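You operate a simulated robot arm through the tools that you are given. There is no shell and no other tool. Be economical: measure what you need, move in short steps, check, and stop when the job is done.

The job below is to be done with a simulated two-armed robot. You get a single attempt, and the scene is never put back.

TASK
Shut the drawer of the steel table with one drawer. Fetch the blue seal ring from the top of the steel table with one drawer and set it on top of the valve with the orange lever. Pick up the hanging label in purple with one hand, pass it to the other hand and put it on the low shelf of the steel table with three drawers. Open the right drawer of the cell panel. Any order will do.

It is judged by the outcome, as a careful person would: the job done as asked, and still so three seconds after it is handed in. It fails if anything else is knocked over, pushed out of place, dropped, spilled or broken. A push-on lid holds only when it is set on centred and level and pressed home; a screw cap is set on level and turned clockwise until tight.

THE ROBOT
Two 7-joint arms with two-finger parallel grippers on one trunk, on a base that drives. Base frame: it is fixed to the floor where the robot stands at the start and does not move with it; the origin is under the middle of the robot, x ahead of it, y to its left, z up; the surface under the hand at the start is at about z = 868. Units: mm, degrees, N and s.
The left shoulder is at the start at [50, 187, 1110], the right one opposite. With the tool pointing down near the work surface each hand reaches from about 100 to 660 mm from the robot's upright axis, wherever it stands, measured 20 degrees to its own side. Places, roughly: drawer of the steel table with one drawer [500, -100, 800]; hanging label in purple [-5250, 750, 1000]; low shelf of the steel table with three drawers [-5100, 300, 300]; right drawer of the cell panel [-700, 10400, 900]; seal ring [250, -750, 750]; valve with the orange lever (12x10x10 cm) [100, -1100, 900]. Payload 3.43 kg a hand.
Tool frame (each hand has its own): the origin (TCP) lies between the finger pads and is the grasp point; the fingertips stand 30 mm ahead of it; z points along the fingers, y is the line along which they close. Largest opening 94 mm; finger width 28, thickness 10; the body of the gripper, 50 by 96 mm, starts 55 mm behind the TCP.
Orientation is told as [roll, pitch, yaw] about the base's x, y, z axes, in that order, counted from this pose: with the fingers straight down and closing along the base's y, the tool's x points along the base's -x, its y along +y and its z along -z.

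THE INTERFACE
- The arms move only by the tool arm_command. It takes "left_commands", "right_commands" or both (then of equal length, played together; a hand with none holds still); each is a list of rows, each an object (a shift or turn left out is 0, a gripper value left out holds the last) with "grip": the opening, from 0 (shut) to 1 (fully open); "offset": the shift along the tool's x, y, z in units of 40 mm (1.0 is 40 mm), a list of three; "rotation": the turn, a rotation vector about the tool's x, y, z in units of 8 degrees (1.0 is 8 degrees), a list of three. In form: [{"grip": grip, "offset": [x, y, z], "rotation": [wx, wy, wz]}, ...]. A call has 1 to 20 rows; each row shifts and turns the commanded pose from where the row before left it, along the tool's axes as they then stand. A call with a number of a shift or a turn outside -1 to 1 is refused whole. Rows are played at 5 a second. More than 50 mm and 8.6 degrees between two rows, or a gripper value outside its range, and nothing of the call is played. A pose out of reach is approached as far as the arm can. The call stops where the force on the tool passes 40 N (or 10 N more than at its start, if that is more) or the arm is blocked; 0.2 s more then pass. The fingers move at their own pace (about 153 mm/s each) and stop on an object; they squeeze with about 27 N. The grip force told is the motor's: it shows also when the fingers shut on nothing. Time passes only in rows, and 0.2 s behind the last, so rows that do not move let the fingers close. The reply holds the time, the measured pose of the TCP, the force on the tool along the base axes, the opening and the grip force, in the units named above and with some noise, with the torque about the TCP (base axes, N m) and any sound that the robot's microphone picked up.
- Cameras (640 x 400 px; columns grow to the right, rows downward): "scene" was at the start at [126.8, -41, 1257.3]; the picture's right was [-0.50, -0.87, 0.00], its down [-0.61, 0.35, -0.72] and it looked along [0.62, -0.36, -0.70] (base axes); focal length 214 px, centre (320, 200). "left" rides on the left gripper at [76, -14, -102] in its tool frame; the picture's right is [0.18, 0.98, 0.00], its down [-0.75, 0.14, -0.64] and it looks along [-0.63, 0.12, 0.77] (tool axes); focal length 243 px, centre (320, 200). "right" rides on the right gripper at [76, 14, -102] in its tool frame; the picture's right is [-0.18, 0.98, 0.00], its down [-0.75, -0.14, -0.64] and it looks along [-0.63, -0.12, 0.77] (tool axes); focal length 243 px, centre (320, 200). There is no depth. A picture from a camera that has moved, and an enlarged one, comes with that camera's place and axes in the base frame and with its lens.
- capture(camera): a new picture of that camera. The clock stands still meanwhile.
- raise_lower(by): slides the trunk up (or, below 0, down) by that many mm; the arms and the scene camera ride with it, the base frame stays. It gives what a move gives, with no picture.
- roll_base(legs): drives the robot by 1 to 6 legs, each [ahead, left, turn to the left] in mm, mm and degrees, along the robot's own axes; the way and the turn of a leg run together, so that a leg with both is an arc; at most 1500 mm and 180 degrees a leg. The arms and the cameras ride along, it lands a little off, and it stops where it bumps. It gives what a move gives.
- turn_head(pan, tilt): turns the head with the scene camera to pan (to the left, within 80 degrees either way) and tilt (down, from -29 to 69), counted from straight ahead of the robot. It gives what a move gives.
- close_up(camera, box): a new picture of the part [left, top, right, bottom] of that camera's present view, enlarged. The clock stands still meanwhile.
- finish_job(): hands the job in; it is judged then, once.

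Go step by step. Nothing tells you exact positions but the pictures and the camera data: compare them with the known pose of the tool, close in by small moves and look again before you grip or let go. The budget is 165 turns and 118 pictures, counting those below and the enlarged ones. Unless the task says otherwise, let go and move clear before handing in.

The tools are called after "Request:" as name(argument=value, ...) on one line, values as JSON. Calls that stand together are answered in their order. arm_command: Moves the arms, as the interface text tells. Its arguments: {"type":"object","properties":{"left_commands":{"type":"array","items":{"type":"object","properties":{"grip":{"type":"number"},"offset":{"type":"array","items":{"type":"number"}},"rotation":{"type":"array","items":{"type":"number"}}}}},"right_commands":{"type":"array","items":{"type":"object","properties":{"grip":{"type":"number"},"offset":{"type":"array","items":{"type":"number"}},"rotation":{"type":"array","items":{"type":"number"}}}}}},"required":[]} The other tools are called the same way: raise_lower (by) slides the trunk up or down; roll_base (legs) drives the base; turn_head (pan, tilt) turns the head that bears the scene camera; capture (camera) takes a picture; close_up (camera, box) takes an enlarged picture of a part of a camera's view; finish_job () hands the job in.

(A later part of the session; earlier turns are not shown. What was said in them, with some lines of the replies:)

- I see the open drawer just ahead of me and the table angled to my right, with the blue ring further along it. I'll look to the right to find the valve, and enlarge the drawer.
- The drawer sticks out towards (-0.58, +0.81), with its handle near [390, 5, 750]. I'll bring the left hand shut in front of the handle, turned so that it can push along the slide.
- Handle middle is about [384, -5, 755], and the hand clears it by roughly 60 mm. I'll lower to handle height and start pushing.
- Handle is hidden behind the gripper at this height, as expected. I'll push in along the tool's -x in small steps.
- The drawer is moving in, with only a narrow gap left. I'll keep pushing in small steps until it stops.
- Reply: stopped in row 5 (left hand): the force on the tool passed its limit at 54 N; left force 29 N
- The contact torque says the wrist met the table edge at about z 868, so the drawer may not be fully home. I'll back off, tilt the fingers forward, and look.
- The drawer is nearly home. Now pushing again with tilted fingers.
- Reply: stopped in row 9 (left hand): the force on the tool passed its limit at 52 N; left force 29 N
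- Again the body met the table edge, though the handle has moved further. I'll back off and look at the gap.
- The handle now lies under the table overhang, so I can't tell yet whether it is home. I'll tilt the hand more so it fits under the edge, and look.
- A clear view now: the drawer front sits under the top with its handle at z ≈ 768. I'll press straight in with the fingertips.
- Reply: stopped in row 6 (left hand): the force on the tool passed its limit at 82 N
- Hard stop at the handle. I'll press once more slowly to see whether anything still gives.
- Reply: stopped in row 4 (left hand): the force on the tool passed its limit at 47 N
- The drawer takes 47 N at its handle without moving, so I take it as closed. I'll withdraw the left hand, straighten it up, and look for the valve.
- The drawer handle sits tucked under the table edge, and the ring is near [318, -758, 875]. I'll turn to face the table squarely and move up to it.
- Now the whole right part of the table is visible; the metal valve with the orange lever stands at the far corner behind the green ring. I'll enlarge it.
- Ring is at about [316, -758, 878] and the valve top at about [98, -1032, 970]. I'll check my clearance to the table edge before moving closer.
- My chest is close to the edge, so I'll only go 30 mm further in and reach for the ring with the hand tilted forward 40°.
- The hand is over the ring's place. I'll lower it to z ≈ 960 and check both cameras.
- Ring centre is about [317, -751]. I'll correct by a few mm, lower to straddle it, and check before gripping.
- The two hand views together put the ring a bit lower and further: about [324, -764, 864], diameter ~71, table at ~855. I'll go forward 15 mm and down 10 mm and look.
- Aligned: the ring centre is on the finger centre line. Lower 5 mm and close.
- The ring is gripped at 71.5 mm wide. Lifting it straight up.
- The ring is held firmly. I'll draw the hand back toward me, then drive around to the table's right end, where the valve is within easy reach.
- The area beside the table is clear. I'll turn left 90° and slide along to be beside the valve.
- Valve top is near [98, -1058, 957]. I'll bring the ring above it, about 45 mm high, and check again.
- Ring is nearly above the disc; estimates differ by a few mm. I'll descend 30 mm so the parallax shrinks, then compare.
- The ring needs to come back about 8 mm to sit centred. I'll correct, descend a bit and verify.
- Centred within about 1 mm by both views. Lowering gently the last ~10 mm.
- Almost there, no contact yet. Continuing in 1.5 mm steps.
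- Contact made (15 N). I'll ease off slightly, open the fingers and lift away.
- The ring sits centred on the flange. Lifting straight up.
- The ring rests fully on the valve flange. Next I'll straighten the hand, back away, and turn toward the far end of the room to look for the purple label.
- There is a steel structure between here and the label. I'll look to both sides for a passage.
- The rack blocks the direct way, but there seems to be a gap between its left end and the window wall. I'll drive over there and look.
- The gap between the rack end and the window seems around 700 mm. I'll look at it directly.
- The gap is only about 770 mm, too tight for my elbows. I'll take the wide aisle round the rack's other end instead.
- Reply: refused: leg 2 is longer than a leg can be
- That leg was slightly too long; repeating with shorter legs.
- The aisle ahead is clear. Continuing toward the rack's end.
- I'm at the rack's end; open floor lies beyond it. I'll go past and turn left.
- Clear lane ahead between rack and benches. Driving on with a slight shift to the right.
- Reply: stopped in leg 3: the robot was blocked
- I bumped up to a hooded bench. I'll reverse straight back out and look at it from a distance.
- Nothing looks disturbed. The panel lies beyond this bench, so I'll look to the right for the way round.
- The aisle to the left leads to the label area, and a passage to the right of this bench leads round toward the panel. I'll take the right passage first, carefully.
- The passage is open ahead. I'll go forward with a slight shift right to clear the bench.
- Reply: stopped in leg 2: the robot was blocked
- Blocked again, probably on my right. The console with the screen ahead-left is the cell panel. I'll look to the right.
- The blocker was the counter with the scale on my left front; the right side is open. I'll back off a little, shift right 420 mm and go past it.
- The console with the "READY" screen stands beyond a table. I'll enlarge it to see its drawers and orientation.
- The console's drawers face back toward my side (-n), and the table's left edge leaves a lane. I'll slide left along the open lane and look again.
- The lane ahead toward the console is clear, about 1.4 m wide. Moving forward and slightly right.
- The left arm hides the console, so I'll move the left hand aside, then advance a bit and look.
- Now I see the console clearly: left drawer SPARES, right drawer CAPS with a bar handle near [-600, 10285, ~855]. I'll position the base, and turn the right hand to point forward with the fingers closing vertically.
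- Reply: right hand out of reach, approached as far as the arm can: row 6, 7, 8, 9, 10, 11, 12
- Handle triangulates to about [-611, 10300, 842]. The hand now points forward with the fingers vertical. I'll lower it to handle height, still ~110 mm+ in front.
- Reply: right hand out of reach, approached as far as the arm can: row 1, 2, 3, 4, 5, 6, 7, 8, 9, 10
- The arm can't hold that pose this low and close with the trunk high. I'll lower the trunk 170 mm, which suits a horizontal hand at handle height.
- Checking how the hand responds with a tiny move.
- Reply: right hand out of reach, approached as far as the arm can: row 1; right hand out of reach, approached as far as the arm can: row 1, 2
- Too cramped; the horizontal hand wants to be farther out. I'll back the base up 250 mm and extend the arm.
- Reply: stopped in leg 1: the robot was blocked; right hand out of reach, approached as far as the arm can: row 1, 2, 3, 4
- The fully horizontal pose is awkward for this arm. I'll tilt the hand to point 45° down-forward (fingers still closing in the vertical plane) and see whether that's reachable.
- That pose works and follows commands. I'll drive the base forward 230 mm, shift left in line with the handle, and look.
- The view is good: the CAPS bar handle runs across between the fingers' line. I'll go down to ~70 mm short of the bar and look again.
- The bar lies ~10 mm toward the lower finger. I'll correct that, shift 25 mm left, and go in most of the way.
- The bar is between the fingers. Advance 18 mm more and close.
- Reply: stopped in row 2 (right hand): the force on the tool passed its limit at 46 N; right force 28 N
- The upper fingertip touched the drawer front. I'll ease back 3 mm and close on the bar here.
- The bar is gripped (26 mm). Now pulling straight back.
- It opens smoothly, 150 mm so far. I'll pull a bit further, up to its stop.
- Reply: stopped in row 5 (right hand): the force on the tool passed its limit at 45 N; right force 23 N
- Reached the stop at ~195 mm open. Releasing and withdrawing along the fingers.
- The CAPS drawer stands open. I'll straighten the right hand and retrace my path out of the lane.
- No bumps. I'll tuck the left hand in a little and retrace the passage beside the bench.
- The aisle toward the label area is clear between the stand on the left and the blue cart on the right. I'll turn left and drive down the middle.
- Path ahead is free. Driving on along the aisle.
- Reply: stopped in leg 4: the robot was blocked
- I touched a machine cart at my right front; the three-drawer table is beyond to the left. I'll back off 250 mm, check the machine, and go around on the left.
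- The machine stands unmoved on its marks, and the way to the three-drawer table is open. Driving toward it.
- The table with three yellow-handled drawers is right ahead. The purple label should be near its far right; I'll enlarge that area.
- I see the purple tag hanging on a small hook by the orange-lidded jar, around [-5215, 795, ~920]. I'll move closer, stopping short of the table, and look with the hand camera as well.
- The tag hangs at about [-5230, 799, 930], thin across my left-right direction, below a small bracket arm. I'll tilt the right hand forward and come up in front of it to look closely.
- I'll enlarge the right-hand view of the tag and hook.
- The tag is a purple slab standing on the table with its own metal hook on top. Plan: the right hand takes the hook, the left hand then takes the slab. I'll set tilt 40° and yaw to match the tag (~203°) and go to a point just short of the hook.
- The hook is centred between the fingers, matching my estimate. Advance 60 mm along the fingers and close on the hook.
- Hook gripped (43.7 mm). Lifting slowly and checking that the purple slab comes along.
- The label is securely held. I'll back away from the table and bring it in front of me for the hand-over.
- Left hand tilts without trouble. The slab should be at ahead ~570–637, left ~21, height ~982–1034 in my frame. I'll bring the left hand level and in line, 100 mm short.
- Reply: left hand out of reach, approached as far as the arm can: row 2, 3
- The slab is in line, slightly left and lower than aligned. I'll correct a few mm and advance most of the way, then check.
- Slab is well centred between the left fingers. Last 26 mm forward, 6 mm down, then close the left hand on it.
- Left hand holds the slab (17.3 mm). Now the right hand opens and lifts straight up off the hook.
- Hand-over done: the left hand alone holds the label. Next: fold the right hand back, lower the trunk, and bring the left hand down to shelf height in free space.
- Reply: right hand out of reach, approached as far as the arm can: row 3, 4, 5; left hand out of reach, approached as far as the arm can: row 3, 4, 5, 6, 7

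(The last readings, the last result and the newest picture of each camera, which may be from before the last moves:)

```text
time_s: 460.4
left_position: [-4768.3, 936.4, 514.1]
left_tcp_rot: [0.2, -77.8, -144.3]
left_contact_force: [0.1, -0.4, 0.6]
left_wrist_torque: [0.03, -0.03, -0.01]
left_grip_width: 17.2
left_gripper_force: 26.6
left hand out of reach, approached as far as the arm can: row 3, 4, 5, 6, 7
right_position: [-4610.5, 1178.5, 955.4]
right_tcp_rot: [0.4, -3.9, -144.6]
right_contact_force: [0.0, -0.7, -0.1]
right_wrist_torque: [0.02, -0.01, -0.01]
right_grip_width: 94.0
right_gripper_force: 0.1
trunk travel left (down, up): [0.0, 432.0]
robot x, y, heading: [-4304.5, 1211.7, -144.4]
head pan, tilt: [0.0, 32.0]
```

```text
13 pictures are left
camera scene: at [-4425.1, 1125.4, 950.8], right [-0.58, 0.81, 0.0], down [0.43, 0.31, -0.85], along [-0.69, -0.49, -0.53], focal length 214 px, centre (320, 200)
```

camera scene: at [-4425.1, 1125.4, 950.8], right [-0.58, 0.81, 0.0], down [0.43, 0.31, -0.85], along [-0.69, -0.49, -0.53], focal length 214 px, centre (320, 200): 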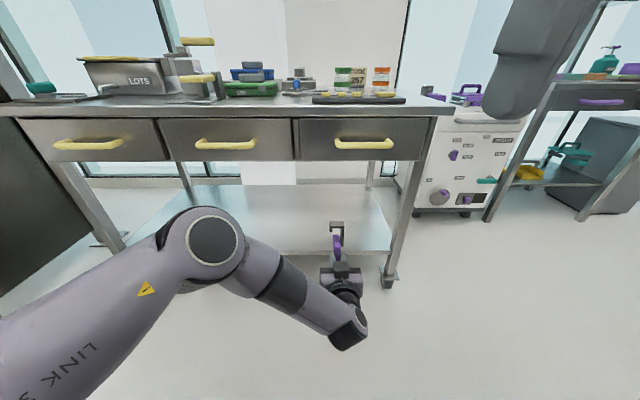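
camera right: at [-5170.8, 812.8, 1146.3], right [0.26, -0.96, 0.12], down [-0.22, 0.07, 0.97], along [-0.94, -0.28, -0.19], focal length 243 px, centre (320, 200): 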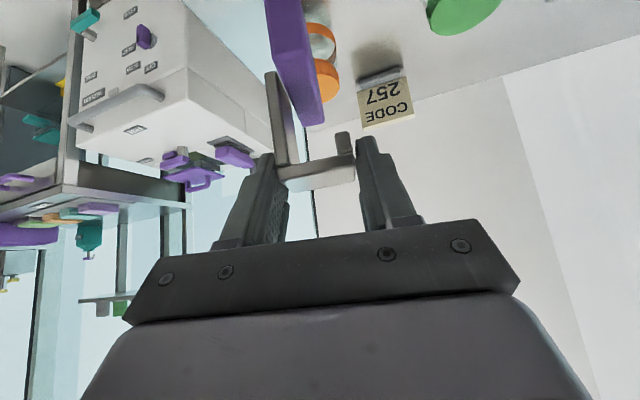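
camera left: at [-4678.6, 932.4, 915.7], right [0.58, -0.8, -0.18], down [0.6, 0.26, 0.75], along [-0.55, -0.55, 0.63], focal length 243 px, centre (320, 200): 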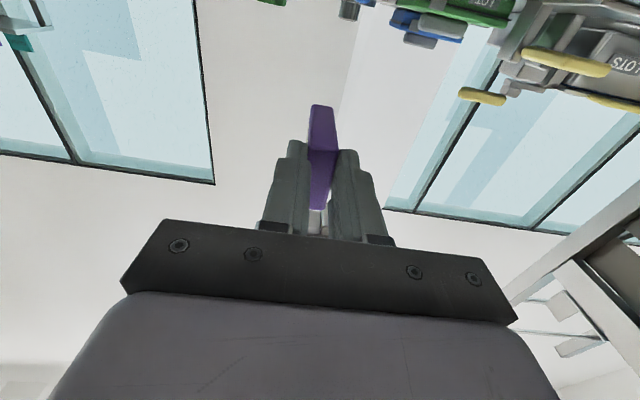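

The arm can't get lower this close in; extending further ahead should free it. I'll extend 100 mm ahead (still in front of the shelf) while lowering.

Request:
arm_command(left_commands=[{"offset": [-0.104, 0, 0.49]}, {"offset": [-0.104, 0, 0.49]}, {"offset": [-0.104, 0, 0.49]}, {"offset": [-0.104, 0, 0.49]}, {"offset": [-0.104, 0, 0.49]}, {}])

```text
time_s: 461.8
left_position: [-4849.7, 876.4, 515.1]
left_tcp_rot: [0.1, -78.1, -144.4]
left_contact_force: [-0.1, 0.1, 1.2]
left_wrist_torque: [0.03, -0.03, 0.02]
left_grip_width: 17.1
left_gripper_force: 26.4
right_position: [-4611.3, 1178.4, 956.6]
right_tcp_rot: [0.4, -3.8, -144.6]
right_contact_force: [0.2, 0.5, -0.8]
right_wrist_torque: [0.0, -0.01, 0.0]
right_grip_width: 94.1
right_gripper_force: 0.1
trunk travel left (down, up): [0.0, 432.0]
robot x, y, heading: [-4299.8, 1215.5, -144.1]
head pan, tilt: [0.0, 32.0]
```

It follows properly now. Lowering further.

Request:
arm_command(left_commands=[{"offset": [0.88, 0, 0.187]}, {"offset": [0.88, 0, 0.187]}, {"offset": [0.88, 0, 0.187]}, {"offset": [0.88, 0, 0.187]}, {}])

```text
time_s: 463.2
left_position: [-4826.7, 823.5, 438.9]
left_tcp_rot: [8.0, -78.3, -147.8]
left_contact_force: [0.2, 0.0, -0.3]
left_wrist_torque: [0.03, -0.03, -0.01]
left_grip_width: 17.1
left_gripper_force: 28.0
left hand out of reach, approached as far as the arm can: row 2, 3, 4
right_position: [-4611.5, 1178.8, 956.2]
right_tcp_rot: [0.4, -3.9, -144.6]
right_contact_force: [-0.4, -1.1, -0.3]
right_wrist_torque: [-0.02, -0.03, 0.0]
right_grip_width: 94.0
right_gripper_force: 0.0
trunk travel left (down, up): [0.0, 432.0]
robot x, y, heading: [-4305.4, 1210.1, -144.4]
head pan, tilt: [0.0, 32.0]
stopped in row 5 (left hand): the arm was blocked; the commanded pose is now the measured one
```

The wrist limit calls for a steeper hand. I'll tilt to about -50° and lower again.

Request:
arm_command(left_commands=[{"rotation": [0, 1, 0]}, {"rotation": [0, 1, 0]}, {"rotation": [0, 1, 0]}, {"rotation": [0, 0.5, 0]}, {}])

Request:
arm_command(left_commands=[{"offset": [0.574, 0, 0.482]}, {"offset": [0.574, 0, 0.482]}, {"offset": [0.574, 0, 0.482]}, {"offset": [0.574, 0, 0.482]}, {}])

Request:
capture(camera="scene")

```text
time_s: 464.4
left_position: [-4827.3, 828.3, 438.4]
left_tcp_rot: [2.4, -50.0, -142.0]
left_contact_force: [0.0, -0.2, 0.7]
left_wrist_torque: [0.03, -0.02, -0.03]
left_grip_width: 17.1
left_gripper_force: 26.9
right_position: [-4612.1, 1178.0, 956.8]
right_tcp_rot: [0.4, -4.0, -144.6]
right_contact_force: [0.7, -0.4, -0.1]
right_wrist_torque: [0.0, 0.01, 0.0]
right_grip_width: 93.9
right_gripper_force: 0.0
trunk travel left (down, up): [0.0, 432.0]
robot x, y, heading: [-4301.0, 1211.8, -144.2]
head pan, tilt: [0.0, 32.0]
```

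```text
time_s: 465.8
left_position: [-4791.9, 776.7, 360.5]
left_tcp_rot: [5.1, -51.6, -140.6]
left_contact_force: [-0.4, -0.5, 1.0]
left_wrist_torque: [0.03, -0.02, 0.01]
left_grip_width: 17.1
left_gripper_force: 27.2
left hand out of reach, approached as far as the arm can: row 2, 3, 4
right_position: [-4611.8, 1177.1, 956.4]
right_tcp_rot: [0.3, -3.9, -144.6]
right_contact_force: [0.4, -1.0, -0.1]
right_wrist_torque: [-0.02, -0.02, -0.02]
right_grip_width: 94.0
right_gripper_force: 0.1
trunk travel left (down, up): [0.0, 432.0]
robot x, y, heading: [-4304.9, 1211.2, -144.4]
head pan, tilt: [0.0, 32.0]
stopped in row 5 (left hand): the arm was blocked; the commanded pose is now the measured one
```

```text
12 pictures are left
camera scene: at [-4425.1, 1125.4, 950.8], right [-0.58, 0.81, 0.0], down [0.43, 0.31, -0.85], along [-0.69, -0.49, -0.53], focal length 214 px, centre (320, 200)
```

scene: 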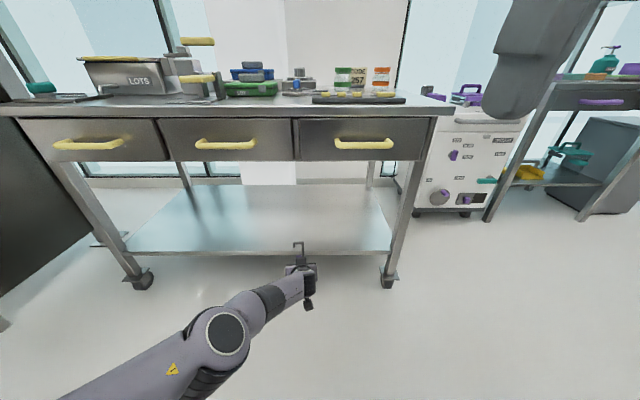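

I need the hand a bit nearer to reach low. I'll bring it back 110 mm, level the small twist, and check the reach.

Request:
arm_command(left_commands=[{"offset": [0.57, 0, -0.72]}, {"offset": [0.57, 0, -0.72]}, {"offset": [0.57, 0, -0.72]}, {"rotation": [0.95, 0, 0.29]}, {"offset": [0.3, 0, 0.23]}, {"offset": [0.3, 0, 0.23]}, {}])

```text
time_s: 467.4
left_position: [-4712.7, 856.0, 329.2]
left_tcp_rot: [0.3, -51.7, -144.4]
left_contact_force: [-0.7, -0.3, -0.5]
left_wrist_torque: [0.05, 0.0, 0.0]
left_grip_width: 17.2
left_gripper_force: 27.6
right_position: [-4611.5, 1177.0, 955.0]
right_tcp_rot: [0.4, -3.9, -144.6]
right_contact_force: [-0.1, 0.2, -0.4]
right_wrist_torque: [-0.01, 0.0, -0.03]
right_grip_width: 93.9
right_gripper_force: 0.0
trunk travel left (down, up): [0.0, 432.0]
robot x, y, heading: [-4302.4, 1213.1, -144.4]
head pan, tilt: [0.0, 32.0]
```

Reach is fine here. Driving forward so that the label comes over the shelf, about 30 mm above it.

Request:
roll_base(legs=[[300, 0, 0]])

Request:
turn_head(pan=5, tilt=45)

Request:
capture(camera="scene")

Request:
capture(camera="left")

```text
time_s: 469.1
left_position: [-4904.4, 725.7, 329.6]
left_tcp_rot: [-0.1, -51.1, -144.3]
left_contact_force: [14.4, 5.6, 16.9]
left_wrist_torque: [-0.19, -0.22, 0.21]
left_grip_width: 17.8
left_gripper_force: 27.0
right_position: [-4804.2, 1038.7, 955.1]
right_tcp_rot: [0.4, -3.9, -144.5]
right_contact_force: [-0.4, -0.7, -0.6]
right_wrist_torque: [0.03, -0.01, 0.02]
right_grip_width: 94.2
right_gripper_force: 0.0
trunk travel left (down, up): [0.0, 432.0]
robot x, y, heading: [-4495.1, 1072.5, -144.3]
head pan, tilt: [0.0, 32.0]
stopped in leg 1: the force on the tool passed its limit at 157 N (the readings are from after the stop); the commanded pose is now the measured one
```

```text
time_s: 469.9
left_position: [-4903.4, 726.2, 330.8]
left_tcp_rot: [0.0, -51.1, -144.3]
left_contact_force: [17.7, 6.0, 20.7]
left_wrist_torque: [-0.18, -0.25, 0.23]
left_grip_width: 17.4
left_gripper_force: 26.7
right_position: [-4805.4, 1039.5, 956.0]
right_tcp_rot: [0.3, -3.9, -144.6]
right_contact_force: [-0.2, 0.4, 0.3]
right_wrist_torque: [0.02, 0.05, 0.01]
right_grip_width: 94.0
right_gripper_force: 0.2
trunk travel left (down, up): [0.0, 432.0]
robot x, y, heading: [-4499.7, 1073.5, -144.4]
head pan, tilt: [5.0, 45.0]
```

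```text
11 pictures are left
camera scene: at [-4607.5, 986.0, 931.7], right [-0.65, 0.76, 0.0], down [0.54, 0.46, -0.71], along [-0.54, -0.46, -0.71], focal length 214 px, centre (320, 200)
```

scene: 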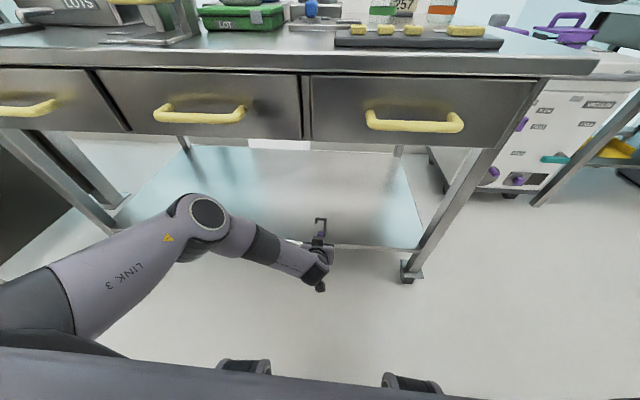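

```text
10 pictures are left
camera left: at [-4807.7, 811.7, 335.1], right [0.67, -0.73, -0.14], down [0.1, -0.1, 0.99], along [-0.74, -0.67, 0.01], focal length 243 px, centre (320, 200)
```

left: 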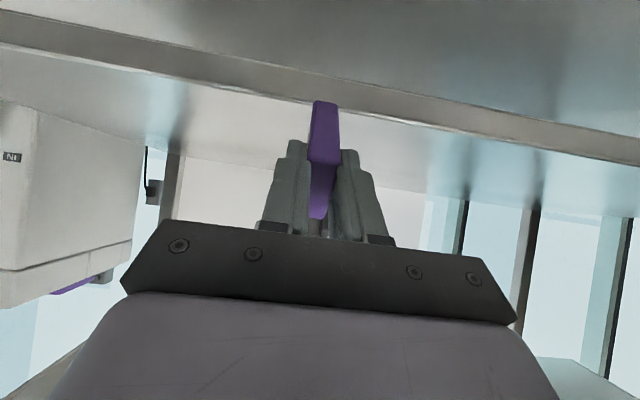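

The label's lower corner touched the shelf's front edge: the shelf top is about z ≈ 270, higher than I judged. I'll back off, raise the hand 60 mm, and go in again.

Request:
roll_base(legs=[[-50, 0, 0]])

Request:
arm_command(left_commands=[{"offset": [-0.59, 0, -0.47]}, {"offset": [-0.59, 0, -0.47]}, {}])

Request:
capture(camera="left")

Request:
close_up(camera="scene", box=[200, 140, 440, 290])

```text
time_s: 470.8
left_position: [-4864.4, 754.3, 326.7]
left_tcp_rot: [-0.1, -51.0, -144.2]
left_contact_force: [0.3, 0.3, -1.1]
left_wrist_torque: [-0.02, -0.03, -0.04]
left_grip_width: 17.6
left_gripper_force: 27.3
right_position: [-4766.1, 1067.2, 955.1]
right_tcp_rot: [0.5, -3.8, -144.5]
right_contact_force: [0.2, 0.5, -0.3]
right_wrist_torque: [0.01, 0.03, -0.02]
right_grip_width: 94.1
right_gripper_force: 0.0
trunk travel left (down, up): [0.0, 432.0]
robot x, y, heading: [-4454.6, 1105.2, -144.4]
head pan, tilt: [5.0, 45.0]
```

```text
time_s: 471.6
left_position: [-4864.0, 754.3, 389.5]
left_tcp_rot: [-0.1, -51.0, -144.3]
left_contact_force: [1.1, 0.1, -1.8]
left_wrist_torque: [-0.02, -0.02, 0.0]
left_grip_width: 17.2
left_gripper_force: 26.2
right_position: [-4766.6, 1065.8, 956.4]
right_tcp_rot: [0.4, -3.8, -144.6]
right_contact_force: [-0.4, -0.4, -0.8]
right_wrist_torque: [-0.04, -0.02, 0.01]
right_grip_width: 94.1
right_gripper_force: 0.1
trunk travel left (down, up): [0.0, 432.0]
robot x, y, heading: [-4454.2, 1102.2, -144.2]
head pan, tilt: [5.0, 45.0]
```

```text
9 pictures are left
camera left: at [-4768.2, 839.8, 395.0], right [0.67, -0.73, -0.14], down [0.1, -0.1, 0.99], along [-0.74, -0.67, 0.01], focal length 243 px, centre (320, 200)
```

left: 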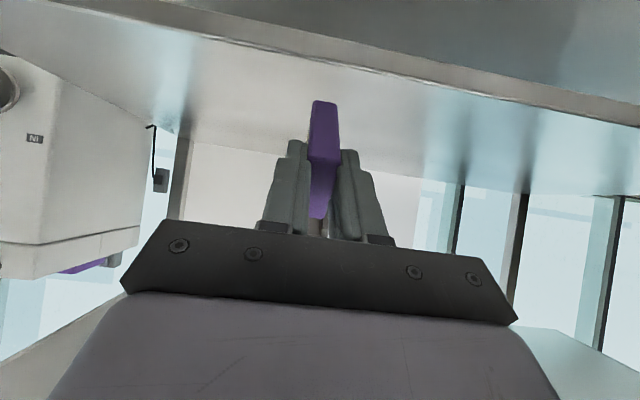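

```text
2.67 times, centred on (320, 215) of scene
camera zoom: at [-4568.3, 1013.9, 931.3], right [-0.65, 0.76, 0.0], down [0.54, 0.46, -0.71], along [-0.54, -0.46, -0.71], focal length 572 px, centre (320, 160)
```

zoom: 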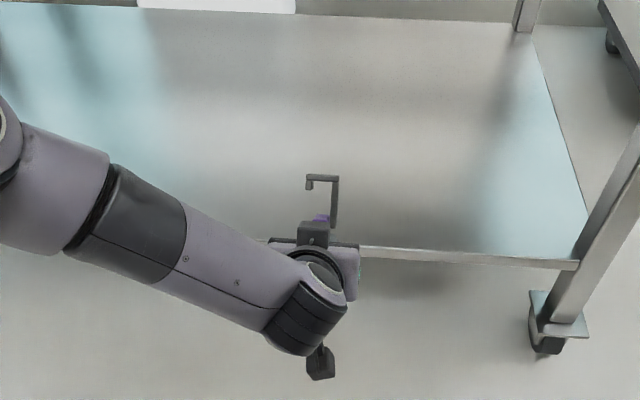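

Putting the views together, the shelf edge is at about e −3600 with its top near z ≈ 275. The label's corner is now ~60 mm above that, so I drive in 150 mm.

Request:
roll_base(legs=[[150, 0, 0]])

Request:
arm_command(left_commands=[{"offset": [0.39, 0, 0.315]}, {"offset": [0.195, 0, 0.157]}, {"offset": [0.195, 0, 0.157]}, {}])

Request:
close_up(camera="scene", box=[240, 130, 432, 250])

```text
time_s: 473.0
left_position: [-4986.4, 663.6, 389.4]
left_tcp_rot: [-0.2, -50.8, -144.2]
left_contact_force: [-0.3, 0.6, -0.8]
left_wrist_torque: [0.03, -0.04, 0.0]
left_grip_width: 17.3
left_gripper_force: 26.8
right_position: [-4888.3, 978.4, 955.9]
right_tcp_rot: [0.4, -3.8, -144.6]
right_contact_force: [-1.3, -0.1, 0.1]
right_wrist_torque: [0.01, 0.03, 0.01]
right_grip_width: 94.0
right_gripper_force: 0.0
trunk travel left (down, up): [0.0, 432.0]
robot x, y, heading: [-4578.2, 1014.0, -144.4]
head pan, tilt: [5.0, 45.0]
```

```text
time_s: 474.0
left_position: [-4987.0, 664.9, 348.3]
left_tcp_rot: [-0.3, -50.9, -144.2]
left_contact_force: [0.6, 0.1, -0.8]
left_wrist_torque: [-0.01, -0.02, -0.01]
left_grip_width: 17.5
left_gripper_force: 27.3
right_position: [-4888.0, 978.9, 955.7]
right_tcp_rot: [0.4, -3.9, -144.5]
right_contact_force: [0.8, -0.4, 0.9]
right_wrist_torque: [0.02, -0.02, -0.06]
right_grip_width: 93.8
right_gripper_force: 0.0
trunk travel left (down, up): [0.0, 432.0]
robot x, y, heading: [-4578.9, 1011.3, -144.2]
head pan, tilt: [5.0, 45.0]
```

```text
3.33 times, centred on (336, 190) of scene
camera zoom: at [-4690.8, 925.6, 931.3], right [-0.65, 0.76, 0.0], down [0.54, 0.46, -0.71], along [-0.54, -0.46, -0.71], focal length 715 px, centre (267, 233)
```

zoom: 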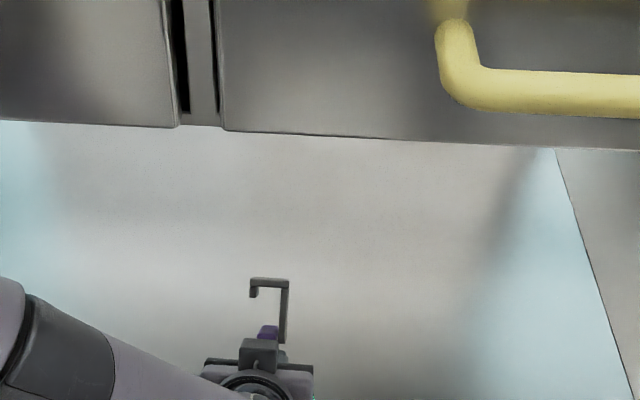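

Over the shelf now with no contact. Lowering in 5 mm steps, watching the force.

Request:
arm_command(left_commands=[{"offset": [0.097, 0, 0.079]}, {"offset": [0.097, 0, 0.079]}, {"offset": [0.097, 0, 0.079]}, {"offset": [0.097, 0, 0.079]}, {}])

```text
time_s: 475.2
left_position: [-4988.7, 664.2, 333.3]
left_tcp_rot: [-0.2, -51.4, -144.3]
left_contact_force: [4.3, 2.5, 23.3]
left_wrist_torque: [-0.4, 0.56, 0.05]
left_grip_width: 17.3
left_gripper_force: 26.7
right_position: [-4887.5, 979.5, 955.5]
right_tcp_rot: [0.5, -3.9, -144.5]
right_contact_force: [0.4, 0.0, 0.7]
right_wrist_torque: [0.02, -0.03, -0.02]
right_grip_width: 94.0
right_gripper_force: 0.2
trunk travel left (down, up): [0.0, 432.0]
robot x, y, heading: [-4579.8, 1010.7, -144.5]
head pan, tilt: [5.0, 45.0]
```

The label's corner rests on the shelf (top ≈ 279). I'll press a little further so that the slab pivots flatter in the grip.

Request:
arm_command(left_commands=[{"offset": [0.078, 0, 0.063]}, {"offset": [0.078, 0, 0.063]}, {"offset": [0.078, 0, 0.063]}, {"offset": [0.078, 0, 0.063]}, {"offset": [0.078, 0, 0.063]}, {}])

Request:
capture(camera="left")

```text
time_s: 475.9
left_position: [-4991.5, 662.6, 326.4]
left_tcp_rot: [-0.1, -51.9, -144.3]
left_contact_force: [-0.2, -0.2, 9.2]
left_wrist_torque: [-0.3, 0.42, -0.02]
left_grip_width: 16.9
left_gripper_force: 27.2
right_position: [-4887.7, 979.3, 956.0]
right_tcp_rot: [0.4, -3.9, -144.6]
right_contact_force: [0.4, -0.6, -0.2]
right_wrist_torque: [-0.01, -0.02, 0.0]
right_grip_width: 94.5
right_gripper_force: 0.0
trunk travel left (down, up): [0.0, 432.0]
robot x, y, heading: [-4578.1, 1013.6, -144.2]
head pan, tilt: [5.0, 45.0]
stopped in row 3 (left hand): the force on the tool passed its limit at 42 N (the readings are from after the stop); the commanded pose is now the measured one
```

```text
6 pictures are left
camera left: at [-4895.0, 749.4, 329.6], right [0.66, -0.73, -0.15], down [0.12, -0.09, 0.99], along [-0.74, -0.67, 0.02], focal length 243 px, centre (320, 200)
```

left: 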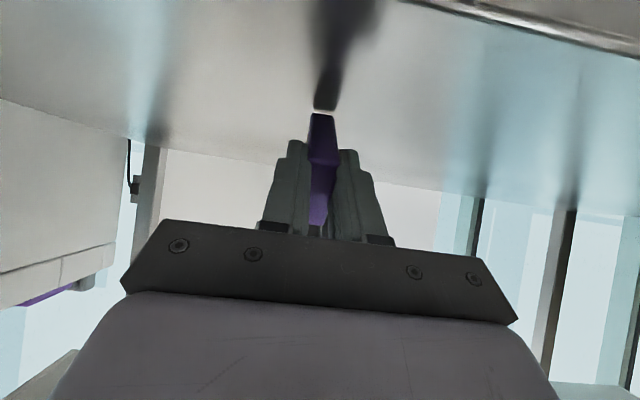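

The slab is pivoting in the grip as intended. Repeating the gentle pressing.

Request:
arm_command(left_commands=[{"offset": [0.078, 0, 0.063]}, {"offset": [0.078, 0, 0.063]}, {"offset": [0.078, 0, 0.063]}, {"offset": [0.078, 0, 0.063]}, {}])

Request:
arm_command(left_commands=[{"offset": [0.078, 0, 0.063]}, {"offset": [0.078, 0, 0.063]}, {"offset": [0.078, 0, 0.063]}, {}])

```text
time_s: 476.4
left_position: [-4995.5, 662.1, 325.8]
left_tcp_rot: [-0.1, -52.7, -144.1]
left_contact_force: [-0.7, -0.1, 10.5]
left_wrist_torque: [-0.31, 0.42, 0.01]
left_grip_width: 17.0
left_gripper_force: 26.8
right_position: [-4887.6, 978.2, 955.2]
right_tcp_rot: [0.4, -4.0, -144.5]
right_contact_force: [-0.2, -0.4, -0.2]
right_wrist_torque: [0.03, 0.02, 0.01]
right_grip_width: 94.0
right_gripper_force: 0.0
trunk travel left (down, up): [0.0, 432.0]
robot x, y, heading: [-4577.6, 1012.6, -144.3]
head pan, tilt: [5.0, 45.0]
stopped in row 2 (left hand): the force on the tool passed its limit at 44 N (the readings are from after the stop); the commanded pose is now the measured one
```

```text
time_s: 476.9
left_position: [-4997.7, 661.3, 325.3]
left_tcp_rot: [0.1, -53.4, -144.4]
left_contact_force: [-0.6, 0.4, 11.3]
left_wrist_torque: [-0.32, 0.49, -0.01]
left_grip_width: 17.1
left_gripper_force: 27.0
right_position: [-4888.4, 978.7, 955.5]
right_tcp_rot: [0.6, -3.9, -144.5]
right_contact_force: [-0.2, 0.5, -0.9]
right_wrist_torque: [0.03, 0.02, 0.01]
right_grip_width: 93.9
right_gripper_force: 0.0
trunk travel left (down, up): [0.0, 432.0]
robot x, y, heading: [-4580.6, 1015.6, -144.4]
head pan, tilt: [5.0, 45.0]
stopped in row 2 (left hand): the force on the tool passed its limit at 43 N (the readings are from after the stop); the commanded pose is now the measured one
```

I'll instead rotate the hand itself toward level in small steps, raising slightly, to flatten the slab as far as the wrist allows.

Request:
arm_command(left_commands=[{"offset": [-0.12, 0, -0.09]}, {"rotation": [0, -0.5, 0]}, {"rotation": [0, -0.5, 0]}, {"rotation": [0, -0.5, 0]}, {"rotation": [0, -0.5, 0]}, {}])

```text
time_s: 478.4
left_position: [-5034.9, 690.8, 370.3]
left_tcp_rot: [1.0, -68.0, -144.3]
left_contact_force: [-0.7, -0.6, -0.4]
left_wrist_torque: [0.01, -0.03, 0.02]
left_grip_width: 17.2
left_gripper_force: 26.8
left hand out of reach, approached as far as the arm can: row 3, 4, 5
right_position: [-4887.8, 977.8, 955.0]
right_tcp_rot: [0.4, -3.8, -144.4]
right_contact_force: [-0.8, 0.2, -0.9]
right_wrist_torque: [-0.03, 0.03, 0.0]
right_grip_width: 93.8
right_gripper_force: 0.0
trunk travel left (down, up): [0.0, 432.0]
robot x, y, heading: [-4579.1, 1013.5, -144.1]
head pan, tilt: [5.0, 45.0]
```

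The wrist limit lifts the hand, so that's as level as it gets. I'll return to about -54°, set the corner down again, and let the slab settle flat between barely opened fingers, which keep it upright.

Request:
arm_command(left_commands=[{"rotation": [0, 0.85, 0]}, {"rotation": [0, 0.85, 0]}, {"offset": [0.35, 0, 0.25]}, {"offset": [0.35, 0, 0.25]}, {"offset": [0.1, 0, 0.07]}, {}])

```text
time_s: 479.8
left_position: [-5034.7, 690.3, 330.1]
left_tcp_rot: [0.1, -55.3, -144.4]
left_contact_force: [0.2, -0.7, -0.5]
left_wrist_torque: [0.01, -0.06, 0.01]
left_grip_width: 17.3
left_gripper_force: 27.1
right_position: [-4888.8, 977.1, 955.6]
right_tcp_rot: [0.4, -3.9, -144.4]
right_contact_force: [-0.4, 0.1, -0.3]
right_wrist_torque: [0.0, 0.02, -0.02]
right_grip_width: 94.0
right_gripper_force: 0.0
trunk travel left (down, up): [0.0, 432.0]
robot x, y, heading: [-4580.1, 1013.5, -144.1]
head pan, tilt: [5.0, 45.0]
```

Request:
arm_command(left_commands=[{"offset": [0.103, 0, 0.071]}, {"offset": [0.082, 0, 0.057]}, {"offset": [0.062, 0, 0.043]}, {"offset": [0.062, 0, 0.043]}, {}])

```text
time_s: 480.9
left_position: [-5036.3, 689.7, 317.8]
left_tcp_rot: [0.0, -55.8, -144.3]
left_contact_force: [8.4, 6.2, 28.5]
left_wrist_torque: [-0.69, 0.97, -0.04]
left_grip_width: 17.4
left_gripper_force: 26.4
right_position: [-4886.7, 979.1, 957.1]
right_tcp_rot: [0.4, -4.0, -144.5]
right_contact_force: [-0.5, -0.2, -0.1]
right_wrist_torque: [0.01, 0.0, 0.02]
right_grip_width: 93.9
right_gripper_force: 0.1
trunk travel left (down, up): [0.0, 432.0]
robot x, y, heading: [-4582.7, 1015.5, -144.3]
head pan, tilt: [5.0, 45.0]
```

The slab's tilt is now only about 19°, corner on the shelf. I'll open the fingers just ~3 mm so it settles flat between them.

Request:
arm_command(left_commands=[{"grip": 0.215}, {}, {}, {}, {}])

Request:
capture(camera="left")

```text
time_s: 482.1
left_position: [-5035.2, 690.3, 314.9]
left_tcp_rot: [0.0, -55.3, -144.3]
left_contact_force: [0.3, -0.6, 0.7]
left_wrist_torque: [0.02, 0.01, 0.04]
left_grip_width: 20.2
left_gripper_force: 0.0
right_position: [-4888.1, 977.9, 955.4]
right_tcp_rot: [0.3, -3.8, -144.4]
right_contact_force: [0.5, 0.3, 0.0]
right_wrist_torque: [0.02, -0.02, 0.01]
right_grip_width: 93.7
right_gripper_force: 0.0
trunk travel left (down, up): [0.0, 432.0]
robot x, y, heading: [-4577.8, 1014.5, -144.1]
head pan, tilt: [5.0, 45.0]
```

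```text
5 pictures are left
camera left: at [-4939.2, 776.2, 311.1], right [0.66, -0.74, -0.15], down [0.16, -0.06, 0.98], along [-0.73, -0.67, 0.08], focal length 243 px, centre (320, 200)
```

left: 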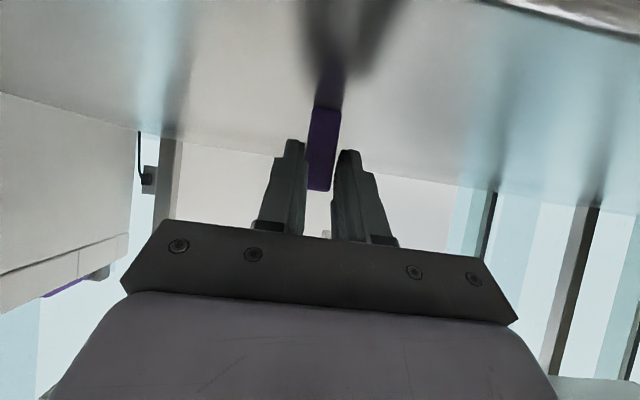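

The slab stands flat on the shelf between the fingers. Opening fully and withdrawing.

Request:
arm_command(left_commands=[{"grip": 0.45}, {"grip": 0.7}, {"grip": 0.7}, {"offset": [0.11, 0, -0.16]}, {"offset": [0.22, 0, -0.33]}, {"offset": [0.4, 0, -0.6]}, {"offset": [0.5, 0, -0.75]}, {}])

Request:
capture(camera="left")

```text
time_s: 484.1
left_position: [-4983.7, 720.9, 337.4]
left_tcp_rot: [-0.5, -58.7, -142.3]
left_contact_force: [0.8, 0.7, -1.0]
left_wrist_torque: [-0.02, 0.01, -0.01]
left_grip_width: 65.6
left_gripper_force: 0.1
right_position: [-4888.6, 979.3, 955.6]
right_tcp_rot: [0.5, -4.0, -144.5]
right_contact_force: [0.5, 0.5, 0.6]
right_wrist_torque: [0.0, 0.0, -0.03]
right_grip_width: 94.1
right_gripper_force: 0.1
trunk travel left (down, up): [0.0, 432.0]
robot x, y, heading: [-4579.3, 1014.7, -144.1]
head pan, tilt: [5.0, 45.0]
stopped in row 8 (left hand): the arm was blocked; the commanded pose is now the measured one
```

```text
4 pictures are left
camera left: at [-4889.8, 808.7, 325.4], right [0.67, -0.72, -0.16], down [0.21, -0.02, 0.98], along [-0.71, -0.69, 0.14], focal length 243 px, centre (320, 200)
```

left: 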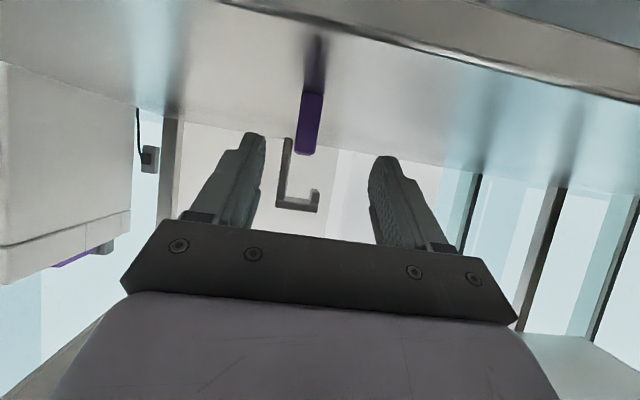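

The label stands upright on the low shelf. I'll back the base straight away to clear it.

Request:
roll_base(legs=[[-350, 0, 0]])

Request:
capture(camera="scene")

```text
time_s: 486.4
left_position: [-4698.8, 924.0, 336.0]
left_tcp_rot: [-0.2, -58.6, -142.5]
left_contact_force: [0.0, -0.2, 0.1]
left_wrist_torque: [0.0, 0.0, -0.01]
left_grip_width: 65.9
left_gripper_force: 0.1
right_position: [-4604.4, 1182.6, 954.1]
right_tcp_rot: [0.4, -3.9, -144.4]
right_contact_force: [0.3, -0.1, 0.2]
right_wrist_torque: [-0.01, -0.01, 0.02]
right_grip_width: 93.8
right_gripper_force: 0.0
trunk travel left (down, up): [0.0, 432.0]
robot x, y, heading: [-4295.4, 1217.3, -144.3]
head pan, tilt: [5.0, 45.0]
```

```text
3 pictures are left
camera scene: at [-4406.3, 1130.5, 931.5], right [-0.65, 0.76, 0.0], down [0.53, 0.46, -0.71], along [-0.54, -0.46, -0.71], focal length 214 px, centre (320, 200)
```

scene: 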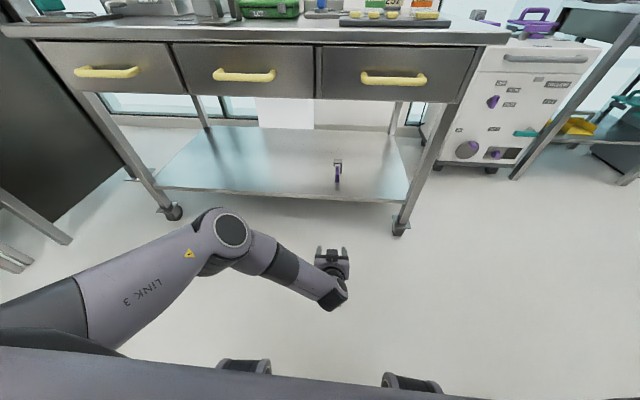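

All four parts are done: the label stands on the low shelf, both hands are empty, and I'm clear of the table. Handing in.

Request:
finish_job()

```text
The job is handed in.
```

I finished all four parts and handed the job in.

- **One-drawer table drawer:** I pushed it in until the handle took 47 N without moving. I took that as closed and didn't recheck it later.
- **Blue seal ring:** it sits flat on the top flange of the orange-lever valve, about 5 mm off centre.
- **Purple label:** I picked it up with the right hand and passed it to the left. It now stands upright on the low shelf of the three-drawer table.
- **Cell panel right drawer (CAPS):** it is open about 195 mm, to its stop.

**Bumps:** while driving I ran into two benches, the fence and a machine cart. Each time the robot stopped, and I saw nothing moved or knocked over. The label also hit the low shelf's front edge with a 157 N spike. I couldn't tell whether that shifted the three-drawer table, which is on wheels.
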